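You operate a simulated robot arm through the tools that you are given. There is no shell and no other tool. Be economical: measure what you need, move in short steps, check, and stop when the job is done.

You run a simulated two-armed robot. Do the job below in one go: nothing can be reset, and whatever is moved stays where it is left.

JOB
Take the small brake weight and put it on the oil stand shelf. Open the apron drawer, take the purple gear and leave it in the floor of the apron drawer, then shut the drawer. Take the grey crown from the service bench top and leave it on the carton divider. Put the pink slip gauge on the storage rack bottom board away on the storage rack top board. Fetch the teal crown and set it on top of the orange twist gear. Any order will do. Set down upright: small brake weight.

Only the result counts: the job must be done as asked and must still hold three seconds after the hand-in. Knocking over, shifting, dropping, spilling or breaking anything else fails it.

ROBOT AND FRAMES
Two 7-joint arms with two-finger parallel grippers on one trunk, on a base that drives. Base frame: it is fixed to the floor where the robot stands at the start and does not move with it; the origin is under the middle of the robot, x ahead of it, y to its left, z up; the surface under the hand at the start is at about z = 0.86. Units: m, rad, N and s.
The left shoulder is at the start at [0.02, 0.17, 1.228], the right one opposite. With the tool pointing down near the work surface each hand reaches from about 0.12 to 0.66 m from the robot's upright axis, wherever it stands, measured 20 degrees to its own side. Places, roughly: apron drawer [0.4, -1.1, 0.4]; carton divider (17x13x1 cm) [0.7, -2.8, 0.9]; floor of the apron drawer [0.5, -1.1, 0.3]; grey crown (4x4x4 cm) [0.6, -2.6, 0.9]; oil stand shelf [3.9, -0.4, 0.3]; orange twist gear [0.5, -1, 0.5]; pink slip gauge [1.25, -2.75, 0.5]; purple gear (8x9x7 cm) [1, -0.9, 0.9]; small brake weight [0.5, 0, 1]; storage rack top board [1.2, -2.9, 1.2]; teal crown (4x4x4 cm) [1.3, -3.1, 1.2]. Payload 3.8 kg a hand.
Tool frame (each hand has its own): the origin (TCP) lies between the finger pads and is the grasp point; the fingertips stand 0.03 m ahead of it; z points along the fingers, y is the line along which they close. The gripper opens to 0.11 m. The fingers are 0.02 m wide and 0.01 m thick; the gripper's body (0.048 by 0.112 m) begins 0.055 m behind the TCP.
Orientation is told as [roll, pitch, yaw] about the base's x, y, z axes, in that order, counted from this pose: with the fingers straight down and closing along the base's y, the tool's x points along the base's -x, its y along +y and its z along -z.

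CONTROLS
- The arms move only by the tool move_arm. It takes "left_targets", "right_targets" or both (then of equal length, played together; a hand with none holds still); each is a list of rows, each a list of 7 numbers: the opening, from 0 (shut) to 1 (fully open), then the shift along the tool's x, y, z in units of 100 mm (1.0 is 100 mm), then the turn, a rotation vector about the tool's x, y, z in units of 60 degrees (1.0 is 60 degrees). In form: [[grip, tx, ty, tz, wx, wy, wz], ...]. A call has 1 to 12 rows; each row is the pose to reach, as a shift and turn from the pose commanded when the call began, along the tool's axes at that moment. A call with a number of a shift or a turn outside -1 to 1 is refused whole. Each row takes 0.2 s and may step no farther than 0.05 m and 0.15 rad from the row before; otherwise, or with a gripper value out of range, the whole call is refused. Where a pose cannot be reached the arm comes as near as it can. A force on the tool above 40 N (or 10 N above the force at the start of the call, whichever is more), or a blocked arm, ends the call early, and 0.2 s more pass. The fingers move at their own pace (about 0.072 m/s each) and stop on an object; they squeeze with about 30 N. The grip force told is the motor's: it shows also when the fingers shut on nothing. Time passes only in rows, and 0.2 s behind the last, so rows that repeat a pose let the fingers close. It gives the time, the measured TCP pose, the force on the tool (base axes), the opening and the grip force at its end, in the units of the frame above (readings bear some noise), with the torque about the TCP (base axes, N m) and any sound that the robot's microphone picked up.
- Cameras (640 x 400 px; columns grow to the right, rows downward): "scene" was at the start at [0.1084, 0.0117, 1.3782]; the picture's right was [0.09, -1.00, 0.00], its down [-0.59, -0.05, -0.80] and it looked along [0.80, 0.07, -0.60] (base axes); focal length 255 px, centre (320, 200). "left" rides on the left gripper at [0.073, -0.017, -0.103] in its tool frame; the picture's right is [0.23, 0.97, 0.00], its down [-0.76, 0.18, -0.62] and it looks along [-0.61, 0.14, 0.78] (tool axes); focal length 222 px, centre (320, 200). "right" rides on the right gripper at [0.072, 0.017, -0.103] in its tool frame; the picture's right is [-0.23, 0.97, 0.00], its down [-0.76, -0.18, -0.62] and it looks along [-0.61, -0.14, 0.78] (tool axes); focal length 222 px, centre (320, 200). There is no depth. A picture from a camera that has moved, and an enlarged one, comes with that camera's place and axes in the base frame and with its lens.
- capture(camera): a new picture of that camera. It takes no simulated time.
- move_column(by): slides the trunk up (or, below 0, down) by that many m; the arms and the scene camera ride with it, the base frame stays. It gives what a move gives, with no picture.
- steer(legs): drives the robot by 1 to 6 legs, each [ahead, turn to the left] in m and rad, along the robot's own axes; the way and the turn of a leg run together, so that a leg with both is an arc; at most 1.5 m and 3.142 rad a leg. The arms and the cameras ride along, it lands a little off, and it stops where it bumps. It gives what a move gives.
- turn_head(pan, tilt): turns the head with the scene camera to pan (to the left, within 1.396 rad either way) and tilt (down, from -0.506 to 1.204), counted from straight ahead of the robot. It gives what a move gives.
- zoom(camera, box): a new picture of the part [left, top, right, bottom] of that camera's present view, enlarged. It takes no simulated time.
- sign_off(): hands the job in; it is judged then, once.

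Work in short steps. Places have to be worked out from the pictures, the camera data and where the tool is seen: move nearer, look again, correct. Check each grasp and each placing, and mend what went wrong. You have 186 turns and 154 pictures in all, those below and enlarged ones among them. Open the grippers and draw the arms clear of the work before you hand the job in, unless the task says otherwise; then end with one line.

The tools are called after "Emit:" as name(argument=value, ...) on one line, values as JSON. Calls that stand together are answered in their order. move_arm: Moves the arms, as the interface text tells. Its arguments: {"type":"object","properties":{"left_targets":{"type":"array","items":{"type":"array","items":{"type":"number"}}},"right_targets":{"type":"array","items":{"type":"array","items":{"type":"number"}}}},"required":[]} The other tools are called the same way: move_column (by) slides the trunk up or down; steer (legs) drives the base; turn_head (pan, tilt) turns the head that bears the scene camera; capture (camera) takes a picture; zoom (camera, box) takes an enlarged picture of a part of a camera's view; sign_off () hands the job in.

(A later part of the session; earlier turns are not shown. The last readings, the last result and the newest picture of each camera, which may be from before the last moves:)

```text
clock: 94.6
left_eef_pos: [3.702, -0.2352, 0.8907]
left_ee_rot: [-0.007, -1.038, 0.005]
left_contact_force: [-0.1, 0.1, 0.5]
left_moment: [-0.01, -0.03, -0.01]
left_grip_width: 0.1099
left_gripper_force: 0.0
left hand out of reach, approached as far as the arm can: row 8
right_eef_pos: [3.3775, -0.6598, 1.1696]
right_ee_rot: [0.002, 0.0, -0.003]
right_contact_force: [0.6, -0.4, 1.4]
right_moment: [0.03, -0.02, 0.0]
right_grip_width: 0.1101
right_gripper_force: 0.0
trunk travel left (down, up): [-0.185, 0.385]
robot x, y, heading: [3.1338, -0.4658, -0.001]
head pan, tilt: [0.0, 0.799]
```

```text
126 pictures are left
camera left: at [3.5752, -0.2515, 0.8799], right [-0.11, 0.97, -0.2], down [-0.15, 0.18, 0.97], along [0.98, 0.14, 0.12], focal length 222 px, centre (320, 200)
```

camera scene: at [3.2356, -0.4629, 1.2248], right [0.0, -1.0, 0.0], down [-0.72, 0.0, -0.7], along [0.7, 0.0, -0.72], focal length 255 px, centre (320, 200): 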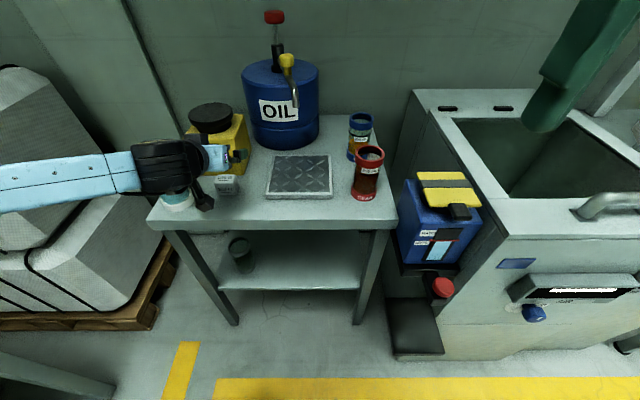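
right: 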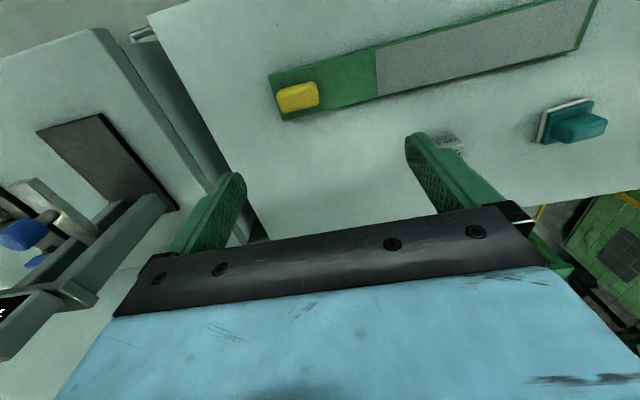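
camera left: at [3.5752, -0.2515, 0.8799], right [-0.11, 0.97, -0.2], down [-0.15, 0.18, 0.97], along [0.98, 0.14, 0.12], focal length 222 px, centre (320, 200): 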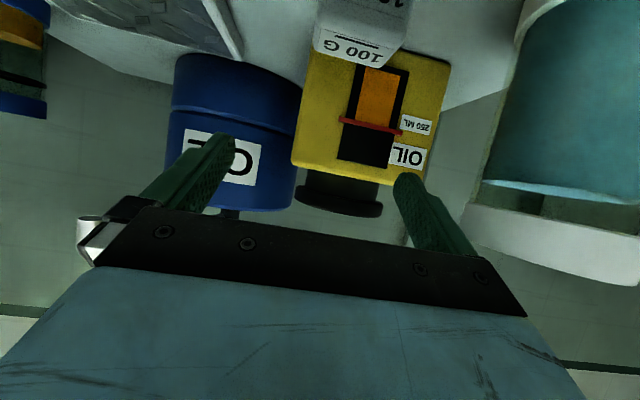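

The forearm lies in front of the stand edge, clear of the cup. I'll descend partway, straddling the block, and check.

Emit:
move_arm(left_targets=[[1, 0.3, 0.03, 0.2, 0, 0, 0], [1, 0.5, 0.05, 0.37, 0, 0, 0], [1, 0.62, 0.07, 0.46, 0, 0, 0]])

Emit:
capture(camera="left")

Emit:
zoom(camera="scene", box=[100, 80, 320, 240])

```text
clock: 95.4
left_eef_pos: [3.7035, -0.2174, 0.8837]
left_ee_rot: [-0.008, -1.056, 0.009]
left_contact_force: [0.2, -0.7, -0.6]
left_moment: [-0.01, -0.02, -0.03]
left_grip_width: 0.11
left_gripper_force: 0.1
left hand out of reach, approached as far as the arm can: row 1, 2, 3
right_eef_pos: [3.378, -0.6592, 1.1703]
right_ee_rot: [0.0, 0.001, -0.003]
right_contact_force: [-0.1, -0.1, -0.2]
right_moment: [0.0, -0.01, -0.02]
right_grip_width: 0.1101
right_gripper_force: 0.1
trunk travel left (down, up): [-0.185, 0.385]
robot x, y, heading: [3.1331, -0.4653, -0.001]
head pan, tilt: [0.0, 0.799]
```

```text
125 pictures are left
camera left: at [3.5788, -0.2355, 0.8726], right [-0.11, 0.97, -0.2], down [-0.17, 0.18, 0.97], along [0.98, 0.14, 0.14], focal length 222 px, centre (320, 200)
```

left: 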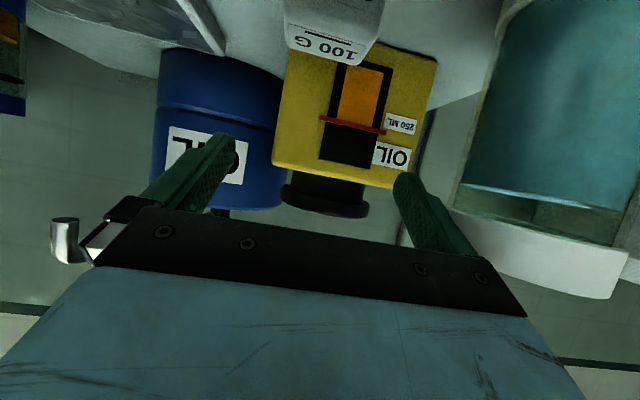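

```text
2.50 times, centred on (210, 160) of scene
camera zoom: at [3.2355, -0.4619, 1.2247], right [0.0, -1.0, 0.0], down [-0.72, 0.0, -0.7], along [0.7, 0.0, -0.72], focal length 639 px, centre (595, 300)
```

zoom: 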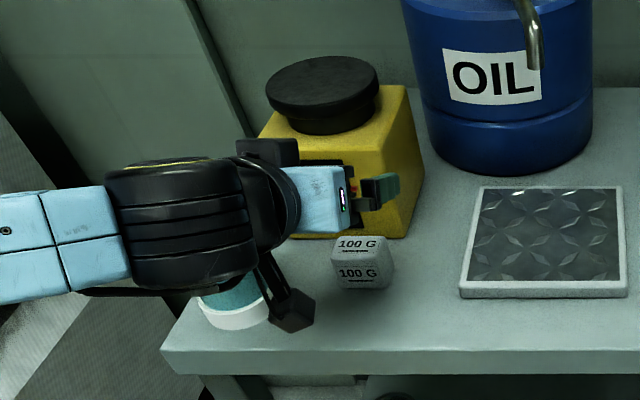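

The tilted pose hits a limit as it descends. I'll back off into free space, lower the trunk fully, and test whether the tilted hand can reach shelf height there.

Emit:
steer(legs=[[-0.3, 0]])

Emit:
move_column(by=-0.185)

Emit:
move_arm(left_targets=[[1, 0.3, 0.0, 0.2, 0, 0, 0], [1, 0.6, 0.0, 0.37, 0, 0, 0], [1, 0.9, 0.0, 0.52, 0, 0, 0]])

Emit:
move_arm(left_targets=[[1, 0.3, 0.0, 0.2, 0, 0, 0], [1, 0.6, 0.0, 0.37, 0, 0, 0], [1, 0.9, 0.0, 0.52, 0, 0, 0]])

Emit:
capture(camera="scene")

```text
clock: 97.5
left_eef_pos: [3.4085, -0.2195, 0.8845]
left_ee_rot: [-0.008, -1.056, 0.006]
left_contact_force: [0.0, 0.5, -0.2]
left_moment: [0.0, -0.02, 0.04]
left_grip_width: 0.1101
left_gripper_force: 0.0
right_eef_pos: [3.0796, -0.6598, 1.1699]
right_ee_rot: [0.0, -0.001, -0.006]
right_contact_force: [-0.1, 0.2, 0.0]
right_moment: [0.05, -0.01, 0.0]
right_grip_width: 0.1101
right_gripper_force: 0.0
trunk travel left (down, up): [-0.185, 0.385]
robot x, y, heading: [2.8379, -0.4666, -0.005]
head pan, tilt: [0.0, 0.799]
```

```text
clock: 99.5
left_eef_pos: [3.4081, -0.2201, 0.6999]
left_ee_rot: [-0.008, -1.055, 0.004]
left_contact_force: [0.0, -0.3, 0.1]
left_moment: [-0.03, -0.05, -0.02]
left_grip_width: 0.1101
left_gripper_force: 0.1
right_eef_pos: [3.0793, -0.659, 0.9855]
right_ee_rot: [0.0, 0.001, -0.006]
right_contact_force: [0.0, 0.1, -0.4]
right_moment: [-0.01, 0.01, 0.01]
right_grip_width: 0.1101
right_gripper_force: 0.0
trunk travel left (down, up): [0.0, 0.57]
robot x, y, heading: [2.838, -0.4638, -0.002]
head pan, tilt: [0.0, 0.799]
```

```text
clock: 100.3
left_eef_pos: [3.4086, -0.2203, 0.7004]
left_ee_rot: [-0.008, -1.057, 0.005]
left_contact_force: [-0.6, -0.3, -0.3]
left_moment: [-0.01, -0.02, 0.0]
left_grip_width: 0.1101
left_gripper_force: 0.1
left hand out of reach, approached as far as the arm can: row 1, 2, 3
right_eef_pos: [3.0806, -0.6587, 0.9838]
right_ee_rot: [0.0, -0.001, -0.005]
right_contact_force: [0.2, 0.6, -0.1]
right_moment: [0.0, 0.03, 0.0]
right_grip_width: 0.1102
right_gripper_force: 0.1
trunk travel left (down, up): [0.0, 0.57]
robot x, y, heading: [2.836, -0.4656, -0.002]
head pan, tilt: [0.0, 0.799]
```

```text
clock: 101.1
left_eef_pos: [3.4091, -0.2195, 0.7008]
left_ee_rot: [-0.009, -1.056, 0.007]
left_contact_force: [0.6, -0.2, -0.1]
left_moment: [0.02, 0.0, 0.02]
left_grip_width: 0.1099
left_gripper_force: 0.0
left hand out of reach, approached as far as the arm can: row 1, 2, 3
right_eef_pos: [3.0798, -0.6598, 0.9849]
right_ee_rot: [-0.001, 0.0, -0.006]
right_contact_force: [0.0, 0.0, -0.4]
right_moment: [0.01, 0.02, 0.0]
right_grip_width: 0.1099
right_gripper_force: 0.0
trunk travel left (down, up): [0.0, 0.57]
robot x, y, heading: [2.8375, -0.4601, -0.008]
head pan, tilt: [0.0, 0.799]
```

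```text
123 pictures are left
camera scene: at [2.9387, -0.4613, 1.0397], right [-0.01, -1.0, 0.0], down [-0.72, 0.0, -0.7], along [0.7, 0.0, -0.72], focal length 255 px, centre (320, 200)
```

scene: 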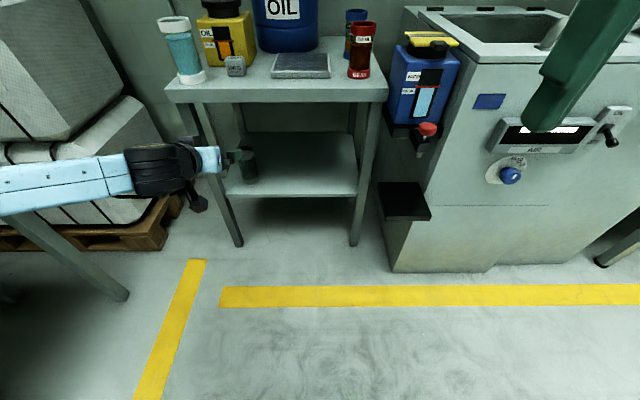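

The wrist is at a joint limit in this tilted configuration. I'll look left at the table near the elbow before untangling.

Emit:
turn_head(pan=0.9, tilt=0.6)

Emit:
capture(camera="scene")

```text
clock: 102.3
left_eef_pos: [3.4083, -0.2197, 0.6999]
left_ee_rot: [-0.007, -1.057, 0.005]
left_contact_force: [0.4, 0.4, -0.4]
left_moment: [-0.02, 0.02, 0.0]
left_grip_width: 0.11
left_gripper_force: 0.0
right_eef_pos: [3.0796, -0.659, 0.9848]
right_ee_rot: [0.0, 0.001, -0.005]
right_contact_force: [-0.3, 0.2, -0.1]
right_moment: [-0.04, 0.01, -0.02]
right_grip_width: 0.1099
right_gripper_force: 0.1
trunk travel left (down, up): [0.0, 0.57]
robot x, y, heading: [2.8381, -0.4649, -0.004]
head pan, tilt: [0.901, 0.6]
```

```text
122 pictures are left
camera scene: at [2.9133, -0.3919, 1.0566], right [0.78, -0.63, 0.0], down [-0.35, -0.44, -0.82], along [0.52, 0.64, -0.57], focal length 255 px, centre (320, 200)
```

scene: 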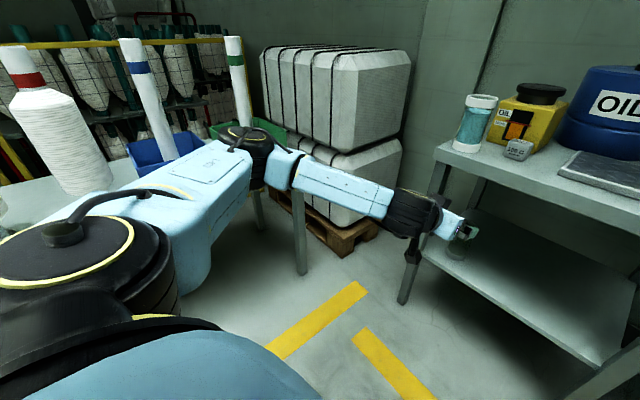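

A table with cones lies beyond the elbow at y≥0.36. I'll untilt first, then lower the vertical hand to shelf height and test the tilt there.

Emit:
move_arm(left_targets=[[1, 0, 0, 0, 0, 0.125, 0], [1, 0, 0, 0, 0, 0.25, 0], [1, 0, 0, 0, 0, 0.375, 0], [1, 0, 0, 0, 0, 0.5, 0], [1, 0, 0, 0, 0, 0.625, 0], [1, 0, 0, 0, 0, 0.75, 0], [1, 0, 0, 0, 0, 0.875, 0], [1, 0, 0, 0, 0, 1, 0]])

Emit:
move_arm(left_targets=[[1, 0, -0.3, 0.3, 0, 0, 0], [1, 0, -0.6, 0.6, 0, 0, 0], [1, 0, -0.8, 0.9, 0, 0, 0]])

Emit:
move_arm(left_targets=[[1, 0, 0, 0.4, 0, 0, 0], [1, 0, 0, 0.8, 0, 0, 0], [1, 0, 0, 1, 0, 0, 0]])

Emit:
move_arm(left_targets=[[1, 0, 0, 0.4, 0, 0, 0], [1, 0, 0, 0.8, 0, 0, 0], [1, 0, 0, 1, 0, 0, 0]])

Emit:
turn_head(pan=0.2, tilt=0.7)

Emit:
capture(camera="scene")

```text
clock: 104.1
left_eef_pos: [3.4074, -0.2235, 0.7001]
left_ee_rot: [-0.005, -0.005, -0.001]
left_contact_force: [0.6, -0.6, 0.1]
left_moment: [0.04, -0.03, 0.05]
left_grip_width: 0.11
left_gripper_force: 0.0
right_eef_pos: [3.0788, -0.6602, 0.9848]
right_ee_rot: [-0.001, 0.0, -0.005]
right_contact_force: [0.1, 0.3, -0.4]
right_moment: [-0.02, -0.02, 0.0]
right_grip_width: 0.1102
right_gripper_force: 0.1
trunk travel left (down, up): [0.0, 0.57]
robot x, y, heading: [2.8353, -0.4677, -0.003]
head pan, tilt: [0.901, 0.6]
```

```text
clock: 104.9
left_eef_pos: [3.4063, -0.2997, 0.6111]
left_ee_rot: [-0.004, -0.009, 0.0]
left_contact_force: [-0.7, -0.7, -0.5]
left_moment: [0.03, 0.0, -0.02]
left_grip_width: 0.11
left_gripper_force: 0.1
right_eef_pos: [3.0785, -0.66, 0.9833]
right_ee_rot: [0.0, 0.0, -0.007]
right_contact_force: [-0.8, -0.4, 0.1]
right_moment: [-0.03, 0.02, 0.01]
right_grip_width: 0.1101
right_gripper_force: 0.0
trunk travel left (down, up): [0.0, 0.57]
robot x, y, heading: [2.8378, -0.464, -0.005]
head pan, tilt: [0.901, 0.6]
```

```text
clock: 105.7
left_eef_pos: [3.4089, -0.3023, 0.5095]
left_ee_rot: [-0.004, -0.008, -0.002]
left_contact_force: [0.1, 0.0, 0.0]
left_moment: [0.02, 0.0, -0.03]
left_grip_width: 0.11
left_gripper_force: 0.0
right_eef_pos: [3.0792, -0.6584, 0.9841]
right_ee_rot: [0.0, 0.002, -0.006]
right_contact_force: [-0.3, 0.5, 0.2]
right_moment: [0.03, -0.02, 0.01]
right_grip_width: 0.1098
right_gripper_force: 0.0
trunk travel left (down, up): [0.0, 0.57]
robot x, y, heading: [2.839, -0.4682, -0.006]
head pan, tilt: [0.901, 0.6]
```

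```text
clock: 106.5
left_eef_pos: [3.4009, -0.3009, 0.4208]
left_ee_rot: [-0.002, -0.009, -0.003]
left_contact_force: [0.5, -0.3, 0.1]
left_moment: [0.04, 0.01, 0.01]
left_grip_width: 0.1098
left_gripper_force: 0.1
left hand out of reach, approached as far as the arm can: row 3
right_eef_pos: [3.0806, -0.6595, 0.9848]
right_ee_rot: [0.003, -0.001, -0.006]
right_contact_force: [0.3, -0.7, -0.6]
right_moment: [0.03, 0.01, 0.02]
right_grip_width: 0.1098
right_gripper_force: 0.0
trunk travel left (down, up): [0.0, 0.57]
robot x, y, heading: [2.8354, -0.468, -0.006]
head pan, tilt: [0.901, 0.6]
```

```text
clock: 107.6
left_eef_pos: [3.4014, -0.3, 0.4212]
left_ee_rot: [-0.003, -0.009, -0.001]
left_contact_force: [0.1, 0.3, -0.3]
left_moment: [-0.01, 0.0, -0.04]
left_grip_width: 0.1101
left_gripper_force: 0.1
right_eef_pos: [3.0799, -0.6596, 0.9848]
right_ee_rot: [0.001, 0.0, -0.004]
right_contact_force: [-0.7, -0.5, 0.1]
right_moment: [0.02, 0.01, -0.02]
right_grip_width: 0.1101
right_gripper_force: 0.0
trunk travel left (down, up): [0.0, 0.57]
robot x, y, heading: [2.8385, -0.4632, -0.008]
head pan, tilt: [0.201, 0.7]
```

```text
121 pictures are left
camera scene: at [2.9413, -0.4443, 1.048], right [0.2, -0.98, 0.0], down [-0.63, -0.13, -0.77], along [0.75, 0.15, -0.64], focal length 255 px, centre (320, 200)
```

scene: 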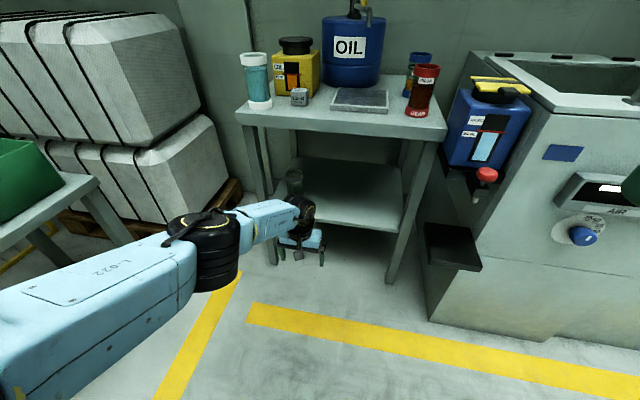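

At shelf height the arm reaches about 0.57 m ahead with the tool vertical. I'll test a tilt here.

Emit:
move_arm(left_targets=[[1, 0, 0, 0, 0, -0.125, 0], [1, 0, 0, 0, 0, -0.25, 0], [1, 0, 0, 0, 0, -0.375, 0], [1, 0, 0, 0, 0, -0.5, 0], [1, 0, 0, 0, 0, -0.625, 0], [1, 0, 0, 0, 0, -0.75, 0], [1, 0, 0, 0, 0, -0.875, 0]])

Emit:
capture(camera="scene")

```text
clock: 109.2
left_eef_pos: [3.4014, -0.3023, 0.4223]
left_ee_rot: [-0.005, -0.73, 0.002]
left_contact_force: [-0.5, -0.4, -0.8]
left_moment: [0.0, -0.03, -0.01]
left_grip_width: 0.1101
left_gripper_force: 0.1
left hand out of reach, approached as far as the arm can: row 6, 7
right_eef_pos: [3.0794, -0.6599, 0.9858]
right_ee_rot: [0.001, 0.0, -0.006]
right_contact_force: [0.1, -0.3, -0.2]
right_moment: [0.02, -0.04, 0.01]
right_grip_width: 0.1101
right_gripper_force: 0.1
trunk travel left (down, up): [0.0, 0.57]
robot x, y, heading: [2.8337, -0.4604, -0.007]
head pan, tilt: [0.201, 0.7]
```

```text
120 pictures are left
camera scene: at [2.9413, -0.4444, 1.048], right [0.19, -0.98, 0.0], down [-0.63, -0.13, -0.76], along [0.75, 0.15, -0.64], focal length 255 px, centre (320, 200)
```

scene: 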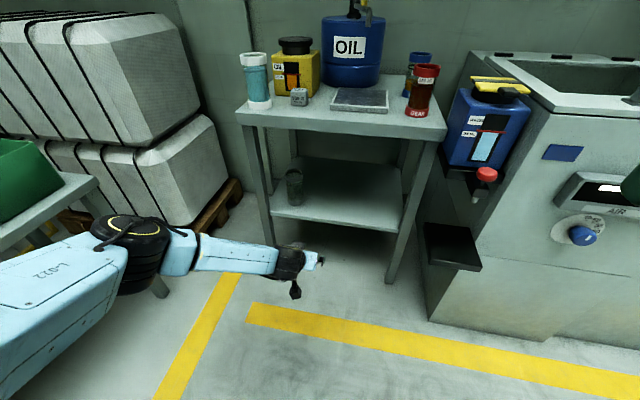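

About 42° of tilt works at shelf height. I'll keep about 36° in this arm posture, raise the trunk to grasp the block on the stand top, and later lower the trunk for the shelf with the same posture.

Emit:
move_arm(left_targets=[[1, 0, 0.2, 0, 0, 0.1, 0], [1, 0, 0.4, 0, 0, 0.1, 0], [1, 0, 0.6, 0, 0, 0.1, 0]])

Emit:
move_column(by=0.48)

Emit:
steer(legs=[[0.3, 0]])

Emit:
turn_head(pan=0.2, tilt=1.0)

Emit:
capture(camera="scene")

Emit:
capture(camera="left")

```text
clock: 110.0
left_eef_pos: [3.4019, -0.2421, 0.4196]
left_ee_rot: [-0.005, -0.623, 0.002]
left_contact_force: [0.0, -0.3, 0.0]
left_moment: [0.0, 0.01, 0.05]
left_grip_width: 0.1099
left_gripper_force: 0.2
right_eef_pos: [3.0801, -0.659, 0.9859]
right_ee_rot: [-0.001, -0.001, -0.006]
right_contact_force: [0.2, 0.1, -1.0]
right_moment: [-0.01, 0.01, 0.0]
right_grip_width: 0.1101
right_gripper_force: 0.0
trunk travel left (down, up): [0.0, 0.57]
robot x, y, heading: [2.8371, -0.4693, -0.004]
head pan, tilt: [0.201, 0.7]
```

```text
refused: 0.48 is not a number from -0.4 to 0.4
```

```text
clock: 112.0
left_eef_pos: [3.7006, -0.2428, 0.4208]
left_ee_rot: [-0.005, -0.622, 0.002]
left_contact_force: [-0.4, -0.8, 0.0]
left_moment: [-0.02, 0.02, 0.0]
left_grip_width: 0.1102
left_gripper_force: 0.0
right_eef_pos: [3.3778, -0.6607, 0.9856]
right_ee_rot: [-0.001, -0.001, -0.007]
right_contact_force: [-0.5, -0.2, 0.9]
right_moment: [0.0, -0.02, 0.0]
right_grip_width: 0.1098
right_gripper_force: 0.1
trunk travel left (down, up): [0.0, 0.57]
robot x, y, heading: [3.1331, -0.4628, -0.004]
head pan, tilt: [0.201, 0.7]
```

```text
clock: 112.8
left_eef_pos: [3.6989, -0.2433, 0.4199]
left_ee_rot: [-0.006, -0.622, 0.002]
left_contact_force: [0.6, 1.2, 0.6]
left_moment: [-0.01, 0.0, 0.02]
left_grip_width: 0.11
left_gripper_force: 0.0
right_eef_pos: [3.3787, -0.6605, 0.9856]
right_ee_rot: [-0.001, 0.0, -0.006]
right_contact_force: [0.2, -0.2, 0.0]
right_moment: [0.01, -0.02, 0.01]
right_grip_width: 0.1101
right_gripper_force: 0.1
trunk travel left (down, up): [0.0, 0.57]
robot x, y, heading: [3.1327, -0.4656, -0.004]
head pan, tilt: [0.201, 1.0]
```

```text
119 pictures are left
camera scene: at [3.2245, -0.4487, 1.0246], right [0.2, -0.98, 0.0], down [-0.82, -0.16, -0.54], along [0.53, 0.11, -0.84], focal length 255 px, centre (320, 200)
```

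scene: 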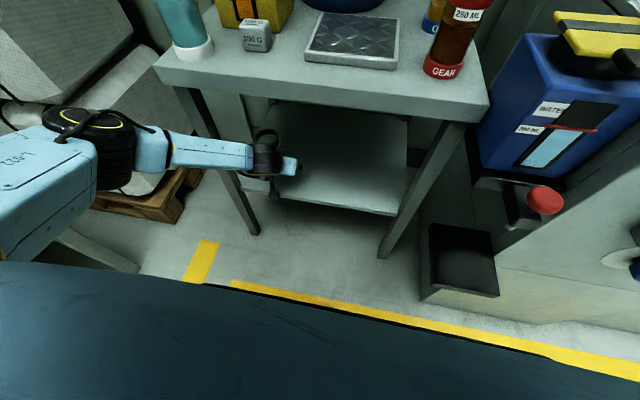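

```text
118 pictures are left
camera left: at [3.58, -0.2595, 0.4617], right [-0.18, 0.97, -0.14], down [0.25, 0.18, 0.95], along [0.95, 0.14, -0.28], focal length 222 px, centre (320, 200)
```

left: 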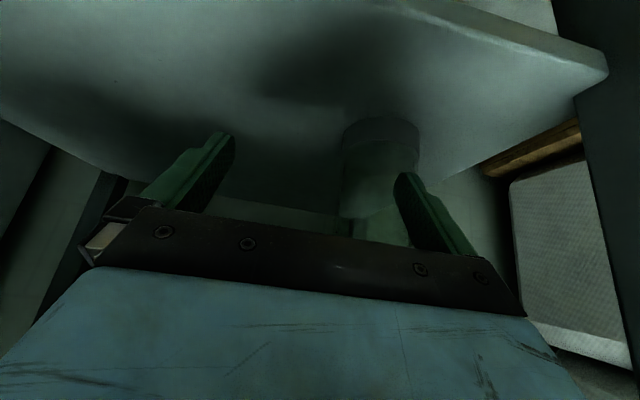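

The column move was refused for its size, so the hand drove in at shelf height. It touched nothing, and this shows the posture fits under the top. I'll back straight out again, then raise the trunk in two steps.

Emit:
steer(legs=[[-0.3, 0]])

Emit:
move_column(by=0.4)

Emit:
move_column(by=0.08)

Emit:
capture(camera="scene")

```text
clock: 114.8
left_eef_pos: [3.402, -0.2399, 0.4197]
left_ee_rot: [-0.005, -0.622, 0.009]
left_contact_force: [0.1, -0.5, 0.2]
left_moment: [0.0, -0.04, -0.05]
left_grip_width: 0.1098
left_gripper_force: 0.1
right_eef_pos: [3.0813, -0.6587, 0.9846]
right_ee_rot: [0.0, 0.0, -0.001]
right_contact_force: [0.4, -0.5, -0.2]
right_moment: [-0.01, -0.01, -0.01]
right_grip_width: 0.1099
right_gripper_force: 0.1
trunk travel left (down, up): [0.0, 0.57]
robot x, y, heading: [2.8405, -0.465, -0.001]
head pan, tilt: [0.201, 1.0]
```

```text
clock: 118.7
left_eef_pos: [3.4013, -0.2396, 0.8195]
left_ee_rot: [-0.005, -0.624, 0.008]
left_contact_force: [0.8, -0.2, -0.4]
left_moment: [0.01, 0.03, 0.0]
left_grip_width: 0.1102
left_gripper_force: 0.2
right_eef_pos: [3.082, -0.6595, 1.3837]
right_ee_rot: [0.0, 0.001, -0.001]
right_contact_force: [-0.7, 1.1, -0.5]
right_moment: [0.0, 0.01, 0.01]
right_grip_width: 0.11
right_gripper_force: 0.0
trunk travel left (down, up): [-0.4, 0.17]
robot x, y, heading: [2.8377, -0.4677, 0.001]
head pan, tilt: [0.201, 1.0]
```

```text
clock: 119.8
left_eef_pos: [3.4003, -0.2391, 0.9012]
left_ee_rot: [-0.005, -0.624, 0.005]
left_contact_force: [-0.1, 0.3, 0.9]
left_moment: [0.03, 0.01, -0.01]
left_grip_width: 0.11
left_gripper_force: 0.1
right_eef_pos: [3.0819, -0.6579, 1.4655]
right_ee_rot: [0.0, 0.0, -0.002]
right_contact_force: [0.0, 0.5, -0.3]
right_moment: [0.01, 0.0, -0.05]
right_grip_width: 0.1104
right_gripper_force: 0.1
trunk travel left (down, up): [-0.48, 0.09]
robot x, y, heading: [2.8384, -0.4644, -0.003]
head pan, tilt: [0.201, 1.0]
```

```text
117 pictures are left
camera scene: at [2.9272, -0.4476, 1.5045], right [0.2, -0.98, 0.0], down [-0.82, -0.17, -0.54], along [0.53, 0.11, -0.84], focal length 255 px, centre (320, 200)
```

scene: 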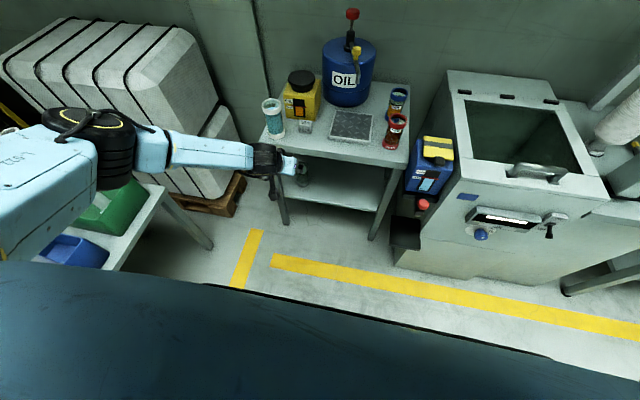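

Everything is clear. I'll drive forward so the hand comes over the block.

Emit:
steer(legs=[[0.305, 0]])

Emit:
capture(camera="scene")

Emit:
capture(camera="left")

```text
clock: 121.9
left_eef_pos: [3.709, -0.2446, 0.9004]
left_ee_rot: [-0.005, -0.623, 0.001]
left_contact_force: [0.4, 0.2, -0.1]
left_moment: [-0.01, 0.01, 0.0]
left_grip_width: 0.1101
left_gripper_force: 0.1
right_eef_pos: [3.3865, -0.661, 1.4637]
right_ee_rot: [0.0, 0.001, -0.007]
right_contact_force: [-0.3, -1.0, 0.9]
right_moment: [0.01, 0.02, -0.01]
right_grip_width: 0.11
right_gripper_force: 0.0
trunk travel left (down, up): [-0.48, 0.09]
robot x, y, heading: [3.1392, -0.4677, -0.009]
head pan, tilt: [0.201, 1.0]
```

```text
116 pictures are left
camera scene: at [3.2329, -0.4492, 1.5046], right [0.19, -0.98, 0.0], down [-0.83, -0.16, -0.54], along [0.53, 0.1, -0.84], focal length 255 px, centre (320, 200)
```

scene: 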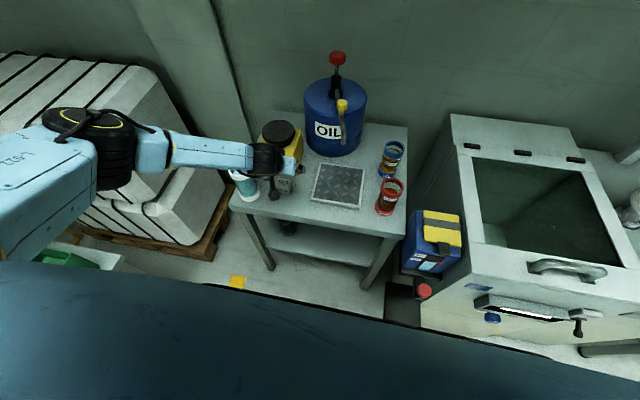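

```text
115 pictures are left
camera left: at [3.5886, -0.2608, 0.9416], right [-0.18, 0.97, -0.14], down [0.26, 0.18, 0.95], along [0.95, 0.14, -0.28], focal length 222 px, centre (320, 200)
```

left: 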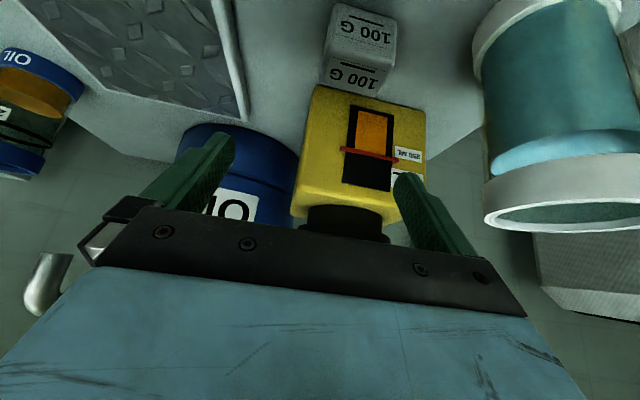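

The block is at about (3.724, -0.228), with clearance to the cup. I'll center the hand over it and lower by the trunk to TCP z≈0.79.

Emit:
move_arm(left_targets=[[1, -0.1, 0.16, 0.08, 0, 0, 0], [1, -0.1, 0.16, 0.08, 0, 0, 0]])

Emit:
move_column(by=-0.08)

Emit:
capture(camera="left")

Emit:
zoom(camera="scene", box=[180, 80, 380, 220])

```text
clock: 122.5
left_eef_pos: [3.7214, -0.2284, 0.8979]
left_ee_rot: [-0.004, -0.624, 0.001]
left_contact_force: [-0.7, 0.4, 0.1]
left_moment: [-0.02, 0.01, -0.01]
left_grip_width: 0.1099
left_gripper_force: 0.0
right_eef_pos: [3.3861, -0.6609, 1.4645]
right_ee_rot: [0.0, 0.0, -0.006]
right_contact_force: [0.3, 0.3, 1.5]
right_moment: [0.0, -0.01, 0.0]
right_grip_width: 0.1101
right_gripper_force: 0.0
trunk travel left (down, up): [-0.48, 0.09]
robot x, y, heading: [3.1432, -0.4656, -0.005]
head pan, tilt: [0.201, 1.0]
```

```text
clock: 123.7
left_eef_pos: [3.7217, -0.2281, 0.8192]
left_ee_rot: [-0.005, -0.623, 0.002]
left_contact_force: [-0.5, -0.7, -0.4]
left_moment: [0.01, 0.01, 0.04]
left_grip_width: 0.1102
left_gripper_force: 0.0
right_eef_pos: [3.3838, -0.66, 1.3841]
right_ee_rot: [-0.001, -0.003, -0.008]
right_contact_force: [0.9, 0.0, 0.1]
right_moment: [0.04, 0.0, -0.05]
right_grip_width: 0.11
right_gripper_force: 0.1
trunk travel left (down, up): [-0.4, 0.17]
robot x, y, heading: [3.145, -0.4673, -0.01]
head pan, tilt: [0.201, 1.0]
```

```text
114 pictures are left
camera left: at [3.6015, -0.2444, 0.8606], right [-0.18, 0.97, -0.14], down [0.25, 0.18, 0.95], along [0.95, 0.14, -0.28], focal length 222 px, centre (320, 200)
```

left: 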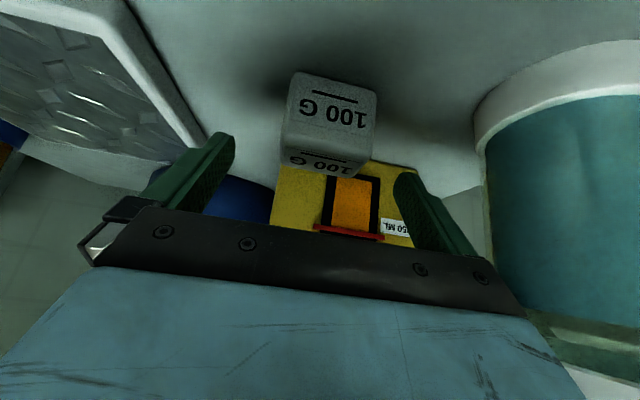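

```text
2.86 times, centred on (280, 150) of scene
camera zoom: at [3.2324, -0.4492, 1.4247], right [0.19, -0.98, 0.0], down [-0.83, -0.16, -0.54], along [0.53, 0.1, -0.84], focal length 730 px, centre (434, 343)
```

zoom: 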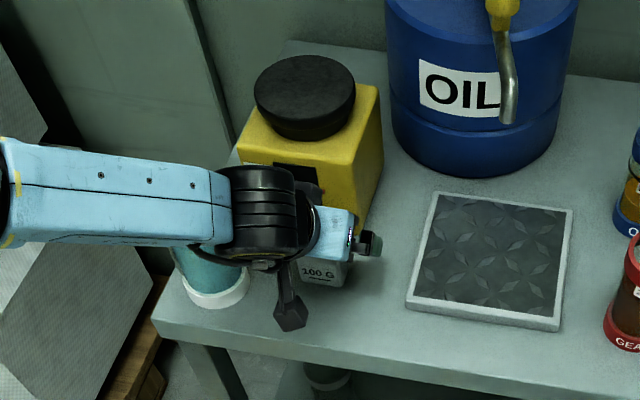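

The block is centered between the fingers. I'll lower the last 3 cm and close.

Emit:
move_column(by=-0.03)

Emit:
move_arm(left_targets=[[0.6, 0, 0, 0, 0, 0, 0], [0.3, 0, 0, 0, 0, 0, 0], [0, 0, 0, 0, 0, 0, 0], [0, 0, 0, 0, 0, 0, 0], [0, 0, 0, 0, 0, 0, 0]])

Emit:
move_column(by=0.08)

Emit:
capture(camera="left")

```text
clock: 124.4
left_eef_pos: [3.7208, -0.2274, 0.7906]
left_ee_rot: [-0.005, -0.625, 0.0]
left_contact_force: [-3.4, 0.9, 8.8]
left_moment: [0.49, 0.01, 0.25]
left_grip_width: 0.1102
left_gripper_force: 0.1
right_eef_pos: [3.3845, -0.6597, 1.3549]
right_ee_rot: [-0.001, -0.001, -0.006]
right_contact_force: [0.2, 0.8, 0.0]
right_moment: [-0.03, -0.01, 0.0]
right_grip_width: 0.11
right_gripper_force: 0.1
trunk travel left (down, up): [-0.37, 0.2]
robot x, y, heading: [3.1427, -0.4661, -0.007]
head pan, tilt: [0.201, 1.0]
```

```text
clock: 125.6
left_eef_pos: [3.7212, -0.2299, 0.7905]
left_ee_rot: [-0.007, -0.626, 0.0]
left_contact_force: [-0.3, 1.2, 12.3]
left_moment: [0.37, -0.07, 0.03]
left_grip_width: 0.0498
left_gripper_force: 30.5
right_eef_pos: [3.3846, -0.6624, 1.3551]
right_ee_rot: [0.002, -0.002, -0.006]
right_contact_force: [0.6, -0.8, -0.4]
right_moment: [0.02, 0.05, 0.06]
right_grip_width: 0.11
right_gripper_force: 0.0
trunk travel left (down, up): [-0.37, 0.2]
robot x, y, heading: [3.1447, -0.4657, -0.008]
head pan, tilt: [0.201, 1.0]
```

```text
clock: 126.8
left_eef_pos: [3.7222, -0.2282, 0.8677]
left_ee_rot: [-0.004, -0.624, 0.001]
left_contact_force: [0.4, -0.5, -0.8]
left_moment: [0.0, -0.02, 0.03]
left_grip_width: 0.0499
left_gripper_force: 30.0
right_eef_pos: [3.3865, -0.6611, 1.4353]
right_ee_rot: [-0.001, 0.0, -0.006]
right_contact_force: [-0.4, -0.4, -0.1]
right_moment: [0.0, -0.01, 0.0]
right_grip_width: 0.1098
right_gripper_force: 0.0
trunk travel left (down, up): [-0.45, 0.12]
robot x, y, heading: [3.1403, -0.4685, -0.007]
head pan, tilt: [0.201, 1.0]
```

```text
112 pictures are left
camera left: at [3.6017, -0.2443, 0.9101], right [-0.18, 0.97, -0.14], down [0.26, 0.18, 0.95], along [0.95, 0.14, -0.28], focal length 222 px, centre (320, 200)
```

left: 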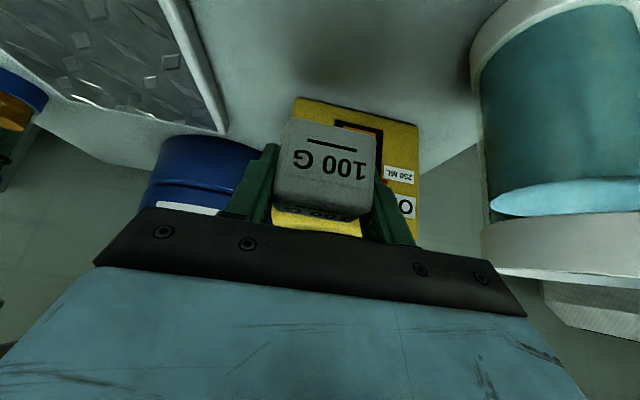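

The block is gripped squarely with its base about 3 cm below the TCP. I'll back out, shift the hand right to avoid the can on the shelf, and lower the trunk.

Emit:
steer(legs=[[-0.3, 0]])

Emit:
move_arm(left_targets=[[0, 0, -0.4, 0, 0, 0, 0], [0, 0, -0.8, 0, 0, 0, 0], [0, 0, -1, 0, 0, 0, 0]])

Emit:
move_arm(left_targets=[[0, 0, -0.4, 0, 0, 0, 0], [0, 0, -0.6, 0, 0, 0, 0]])

Emit:
move_column(by=-0.4)

Emit:
move_column(by=-0.03)

Emit:
turn_head(pan=0.1, tilt=0.7)

Emit:
capture(camera="scene")

Emit:
capture(camera="left")

```text
clock: 128.8
left_eef_pos: [3.4245, -0.2274, 0.8701]
left_ee_rot: [-0.005, -0.625, -0.004]
left_contact_force: [-0.5, -0.2, -1.1]
left_moment: [-0.01, -0.04, 0.0]
left_grip_width: 0.0499
left_gripper_force: 29.7
right_eef_pos: [3.0876, -0.6587, 1.4351]
right_ee_rot: [0.001, 0.0, -0.01]
right_contact_force: [-0.4, -0.6, -0.6]
right_moment: [0.03, -0.04, -0.01]
right_grip_width: 0.1099
right_gripper_force: 0.1
trunk travel left (down, up): [-0.45, 0.12]
robot x, y, heading: [2.8432, -0.4633, -0.009]
head pan, tilt: [0.201, 1.0]
```

```text
clock: 129.7
left_eef_pos: [3.425, -0.3283, 0.8691]
left_ee_rot: [-0.005, -0.623, -0.004]
left_contact_force: [0.2, 0.0, -1.9]
left_moment: [0.02, 0.03, 0.0]
left_grip_width: 0.0496
left_gripper_force: 30.0
right_eef_pos: [3.0885, -0.6599, 1.4339]
right_ee_rot: [0.0, 0.0, -0.012]
right_contact_force: [0.9, -0.3, -0.1]
right_moment: [-0.01, 0.04, -0.01]
right_grip_width: 0.11
right_gripper_force: 0.1
trunk travel left (down, up): [-0.45, 0.12]
robot x, y, heading: [2.8443, -0.4629, -0.01]
head pan, tilt: [0.201, 1.0]
```

```text
clock: 130.2
left_eef_pos: [3.4252, -0.3876, 0.8684]
left_ee_rot: [-0.004, -0.624, -0.003]
left_contact_force: [0.8, -0.9, -2.1]
left_moment: [0.0, -0.01, -0.06]
left_grip_width: 0.0497
left_gripper_force: 29.4
right_eef_pos: [3.0875, -0.6595, 1.4338]
right_ee_rot: [0.0, 0.0, -0.01]
right_contact_force: [-0.7, 0.4, -0.5]
right_moment: [-0.02, -0.03, 0.01]
right_grip_width: 0.1098
right_gripper_force: 0.1
trunk travel left (down, up): [-0.45, 0.12]
robot x, y, heading: [2.8491, -0.4627, -0.009]
head pan, tilt: [0.201, 1.0]
```

```text
clock: 134.1
left_eef_pos: [3.4255, -0.3874, 0.468]
left_ee_rot: [-0.002, -0.623, -0.003]
left_contact_force: [0.3, -0.4, -1.1]
left_moment: [0.03, 0.0, 0.0]
left_grip_width: 0.0498
left_gripper_force: 29.6
right_eef_pos: [3.0875, -0.6596, 1.0358]
right_ee_rot: [-0.001, 0.0, -0.012]
right_contact_force: [0.0, 0.9, 0.0]
right_moment: [-0.02, -0.01, 0.01]
right_grip_width: 0.11
right_gripper_force: 0.2
trunk travel left (down, up): [-0.05, 0.52]
robot x, y, heading: [2.8463, -0.4662, -0.012]
head pan, tilt: [0.201, 1.0]
```

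```text
clock: 134.8
left_eef_pos: [3.4256, -0.3881, 0.4384]
left_ee_rot: [-0.007, -0.623, -0.003]
left_contact_force: [-0.2, 0.4, -0.3]
left_moment: [0.01, -0.01, -0.02]
left_grip_width: 0.0498
left_gripper_force: 29.9
right_eef_pos: [3.0872, -0.6593, 1.0046]
right_ee_rot: [0.0, -0.001, -0.009]
right_contact_force: [0.0, 0.7, -0.1]
right_moment: [0.0, 0.0, 0.02]
right_grip_width: 0.11
right_gripper_force: 0.1
trunk travel left (down, up): [-0.02, 0.55]
robot x, y, heading: [2.8436, -0.4638, -0.014]
head pan, tilt: [0.201, 1.0]
```

```text
clock: 135.6
left_eef_pos: [3.4253, -0.3893, 0.4379]
left_ee_rot: [-0.006, -0.624, -0.004]
left_contact_force: [0.1, -0.2, -1.1]
left_moment: [-0.02, 0.03, 0.02]
left_grip_width: 0.0495
left_gripper_force: 30.3
right_eef_pos: [3.0872, -0.6596, 1.0053]
right_ee_rot: [-0.001, 0.0, -0.011]
right_contact_force: [0.0, -0.3, -0.1]
right_moment: [0.0, 0.01, 0.01]
right_grip_width: 0.1101
right_gripper_force: 0.1
trunk travel left (down, up): [-0.02, 0.55]
robot x, y, heading: [2.8441, -0.4624, -0.013]
head pan, tilt: [0.099, 0.7]
```

```text
111 pictures are left
camera scene: at [2.9512, -0.4527, 1.0679], right [0.09, -1.0, 0.0], down [-0.64, -0.06, -0.76], along [0.76, 0.07, -0.64], focal length 255 px, centre (320, 200)
```

scene: 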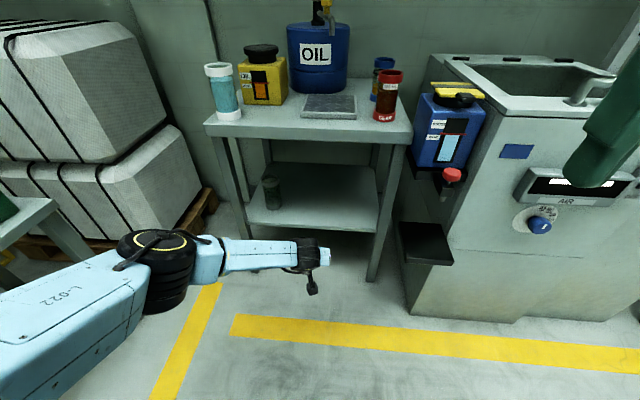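

```text
110 pictures are left
camera left: at [3.3056, -0.404, 0.4806], right [-0.18, 0.97, -0.14], down [0.26, 0.18, 0.95], along [0.95, 0.14, -0.28], focal length 222 px, centre (320, 200)
```

left: 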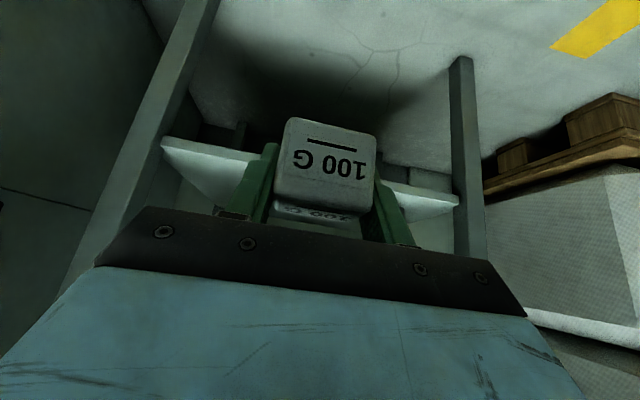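

The shelf surface is at about z 0.355, and the block's base is now at about 0.407. The way in is clear of the can, so I'll drive forward 0.31.

Emit:
steer(legs=[[0.31, 0.01]])

Emit:
capture(camera="left")

Emit:
capture(camera="scene")

```text
clock: 137.7
left_eef_pos: [3.7281, -0.386, 0.4387]
left_ee_rot: [-0.004, -0.624, 0.006]
left_contact_force: [-0.3, -0.4, -0.5]
left_moment: [0.03, 0.04, -0.02]
left_grip_width: 0.0497
left_gripper_force: 30.0
right_eef_pos: [3.3942, -0.6597, 1.0047]
right_ee_rot: [0.001, 0.001, -0.001]
right_contact_force: [0.4, -0.4, 0.7]
right_moment: [0.03, -0.01, -0.05]
right_grip_width: 0.1099
right_gripper_force: 0.1
trunk travel left (down, up): [-0.02, 0.55]
robot x, y, heading: [3.1482, -0.4636, 0.0]
head pan, tilt: [0.099, 0.7]
```

```text
109 pictures are left
camera left: at [3.6098, -0.4016, 0.4805], right [-0.19, 0.97, -0.14], down [0.25, 0.18, 0.95], along [0.95, 0.14, -0.28], focal length 222 px, centre (320, 200)
```

left: 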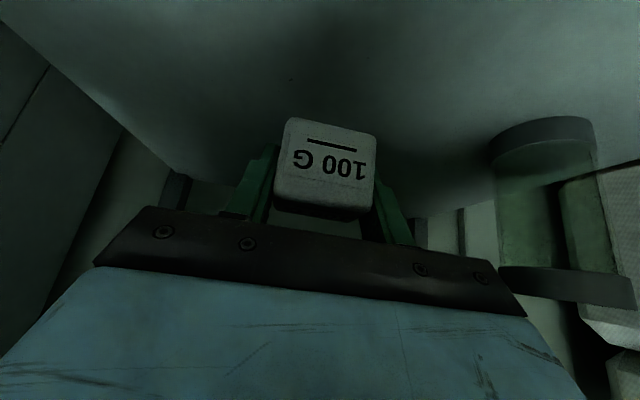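

```text
108 pictures are left
camera scene: at [3.2561, -0.4534, 1.0679], right [0.1, -1.0, 0.0], down [-0.64, -0.06, -0.76], along [0.76, 0.08, -0.64], focal length 255 px, centre (320, 200)
```

scene: 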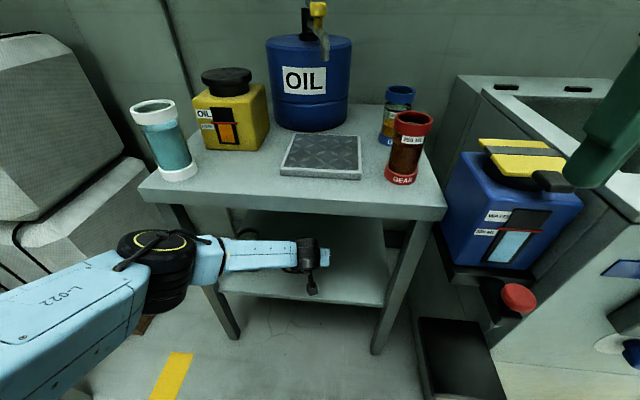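

The block is inside the shelf space. I'll lower it in small steps until contact.

Emit:
move_arm(left_targets=[[0, 0.0584, 0, 0.0812, 0, 0, 0], [0, 0.117, 0, 0.162, 0, 0, 0], [0, 0.175, 0, 0.244, 0, 0, 0], [0, 0.204, 0, 0.284, 0, 0, 0], [0, 0.234, 0, 0.325, 0, 0, 0]])

Emit:
capture(camera="left")

```text
clock: 138.9
left_eef_pos: [3.7291, -0.3849, 0.3976]
left_ee_rot: [-0.005, -0.624, 0.006]
left_contact_force: [0.4, 0.5, -1.3]
left_moment: [-0.01, -0.02, 0.02]
left_grip_width: 0.05
left_gripper_force: 29.8
right_eef_pos: [3.3948, -0.6583, 1.0052]
right_ee_rot: [0.0, -0.002, -0.003]
right_contact_force: [-0.1, -0.7, 0.1]
right_moment: [0.01, 0.01, 0.01]
right_grip_width: 0.1099
right_gripper_force: 0.1
trunk travel left (down, up): [-0.02, 0.55]
robot x, y, heading: [3.1485, -0.4652, -0.003]
head pan, tilt: [0.099, 0.7]
```

```text
107 pictures are left
camera left: at [3.6093, -0.4018, 0.4396], right [-0.19, 0.97, -0.14], down [0.25, 0.18, 0.95], along [0.95, 0.14, -0.28], focal length 222 px, centre (320, 200)
```

left: 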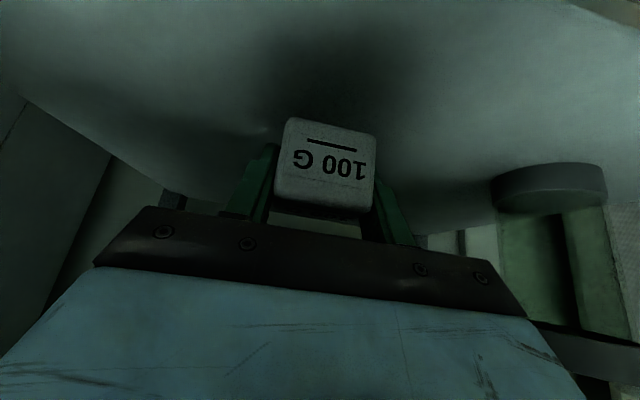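

No contact yet at TCP z 0.398, so I'll continue down in small steps.

Emit:
move_arm(left_targets=[[0, 0.029, 0, 0.04, 0, 0, 0], [0, 0.0584, 0, 0.0812, 0, 0, 0], [0, 0.088, 0, 0.122, 0, 0, 0], [0, 0.117, 0, 0.162, 0, 0, 0], [0, 0.146, 0, 0.203, 0, 0, 0], [0, 0.175, 0, 0.244, 0, 0, 0]])

Emit:
capture(camera="left")

```text
clock: 140.3
left_eef_pos: [3.7294, -0.3853, 0.3706]
left_ee_rot: [-0.003, -0.626, 0.005]
left_contact_force: [-1.7, -0.5, 5.2]
left_moment: [0.15, 0.05, 0.07]
left_grip_width: 0.0495
left_gripper_force: 30.5
right_eef_pos: [3.3934, -0.6592, 1.0047]
right_ee_rot: [-0.001, -0.001, -0.003]
right_contact_force: [-0.1, 0.1, 0.0]
right_moment: [-0.01, 0.02, 0.0]
right_grip_width: 0.11
right_gripper_force: 0.1
trunk travel left (down, up): [-0.02, 0.55]
robot x, y, heading: [3.1503, -0.4656, -0.004]
head pan, tilt: [0.099, 0.7]
```

```text
106 pictures are left
camera left: at [3.6098, -0.4022, 0.4115], right [-0.19, 0.97, -0.14], down [0.25, 0.18, 0.95], along [0.95, 0.14, -0.28], focal length 222 px, centre (320, 200)
```

left: 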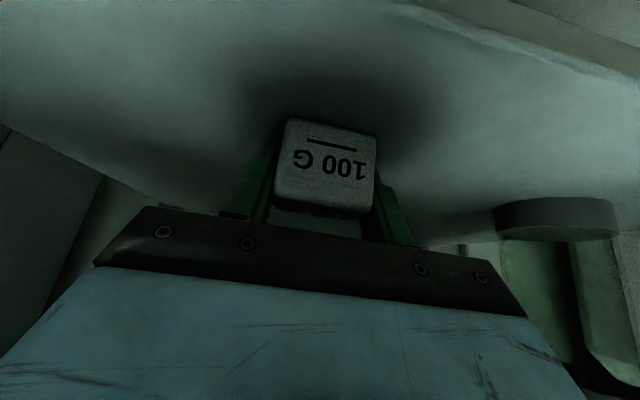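

There is 5 N of upward contact, so the block is on the shelf. I'll open, rise 4 cm, and look.

Emit:
move_arm(left_targets=[[0.3, 0, 0, 0, 0, 0, 0], [0.6, 0, 0, 0, 0, 0, 0], [1, 0, 0, 0, 0, 0, 0], [1, 0, 0, 0, 0, 0, 0], [1, 0, 0, 0, 0, 0, 0], [1, -0.117, 0, -0.162, 0, 0, 0], [1, -0.234, 0, -0.325, 0, 0, 0]])

Emit:
capture(camera="left")

```text
clock: 141.9
left_eef_pos: [3.7296, -0.3843, 0.41]
left_ee_rot: [-0.002, -0.623, 0.006]
left_contact_force: [0.1, -0.3, 0.9]
left_moment: [0.01, 0.01, 0.03]
left_grip_width: 0.1099
left_gripper_force: 0.0
right_eef_pos: [3.3942, -0.6594, 1.0051]
right_ee_rot: [-0.002, -0.001, -0.002]
right_contact_force: [0.0, 0.4, -0.3]
right_moment: [-0.03, 0.0, 0.02]
right_grip_width: 0.1098
right_gripper_force: 0.1
trunk travel left (down, up): [-0.02, 0.55]
robot x, y, heading: [3.1496, -0.4645, -0.001]
head pan, tilt: [0.099, 0.7]
```

```text
105 pictures are left
camera left: at [3.6099, -0.4012, 0.4508], right [-0.19, 0.97, -0.14], down [0.25, 0.18, 0.95], along [0.95, 0.14, -0.28], focal length 222 px, centre (320, 200)
```

left: 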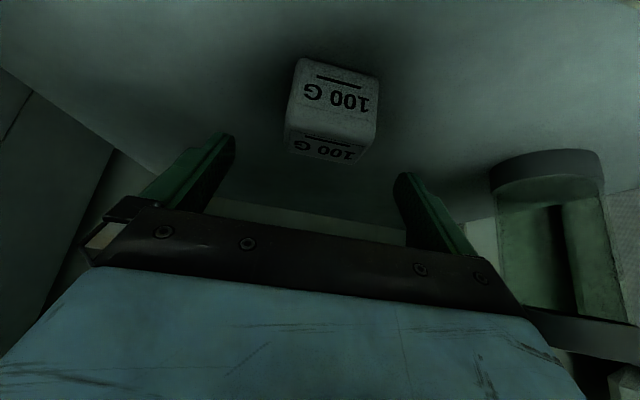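

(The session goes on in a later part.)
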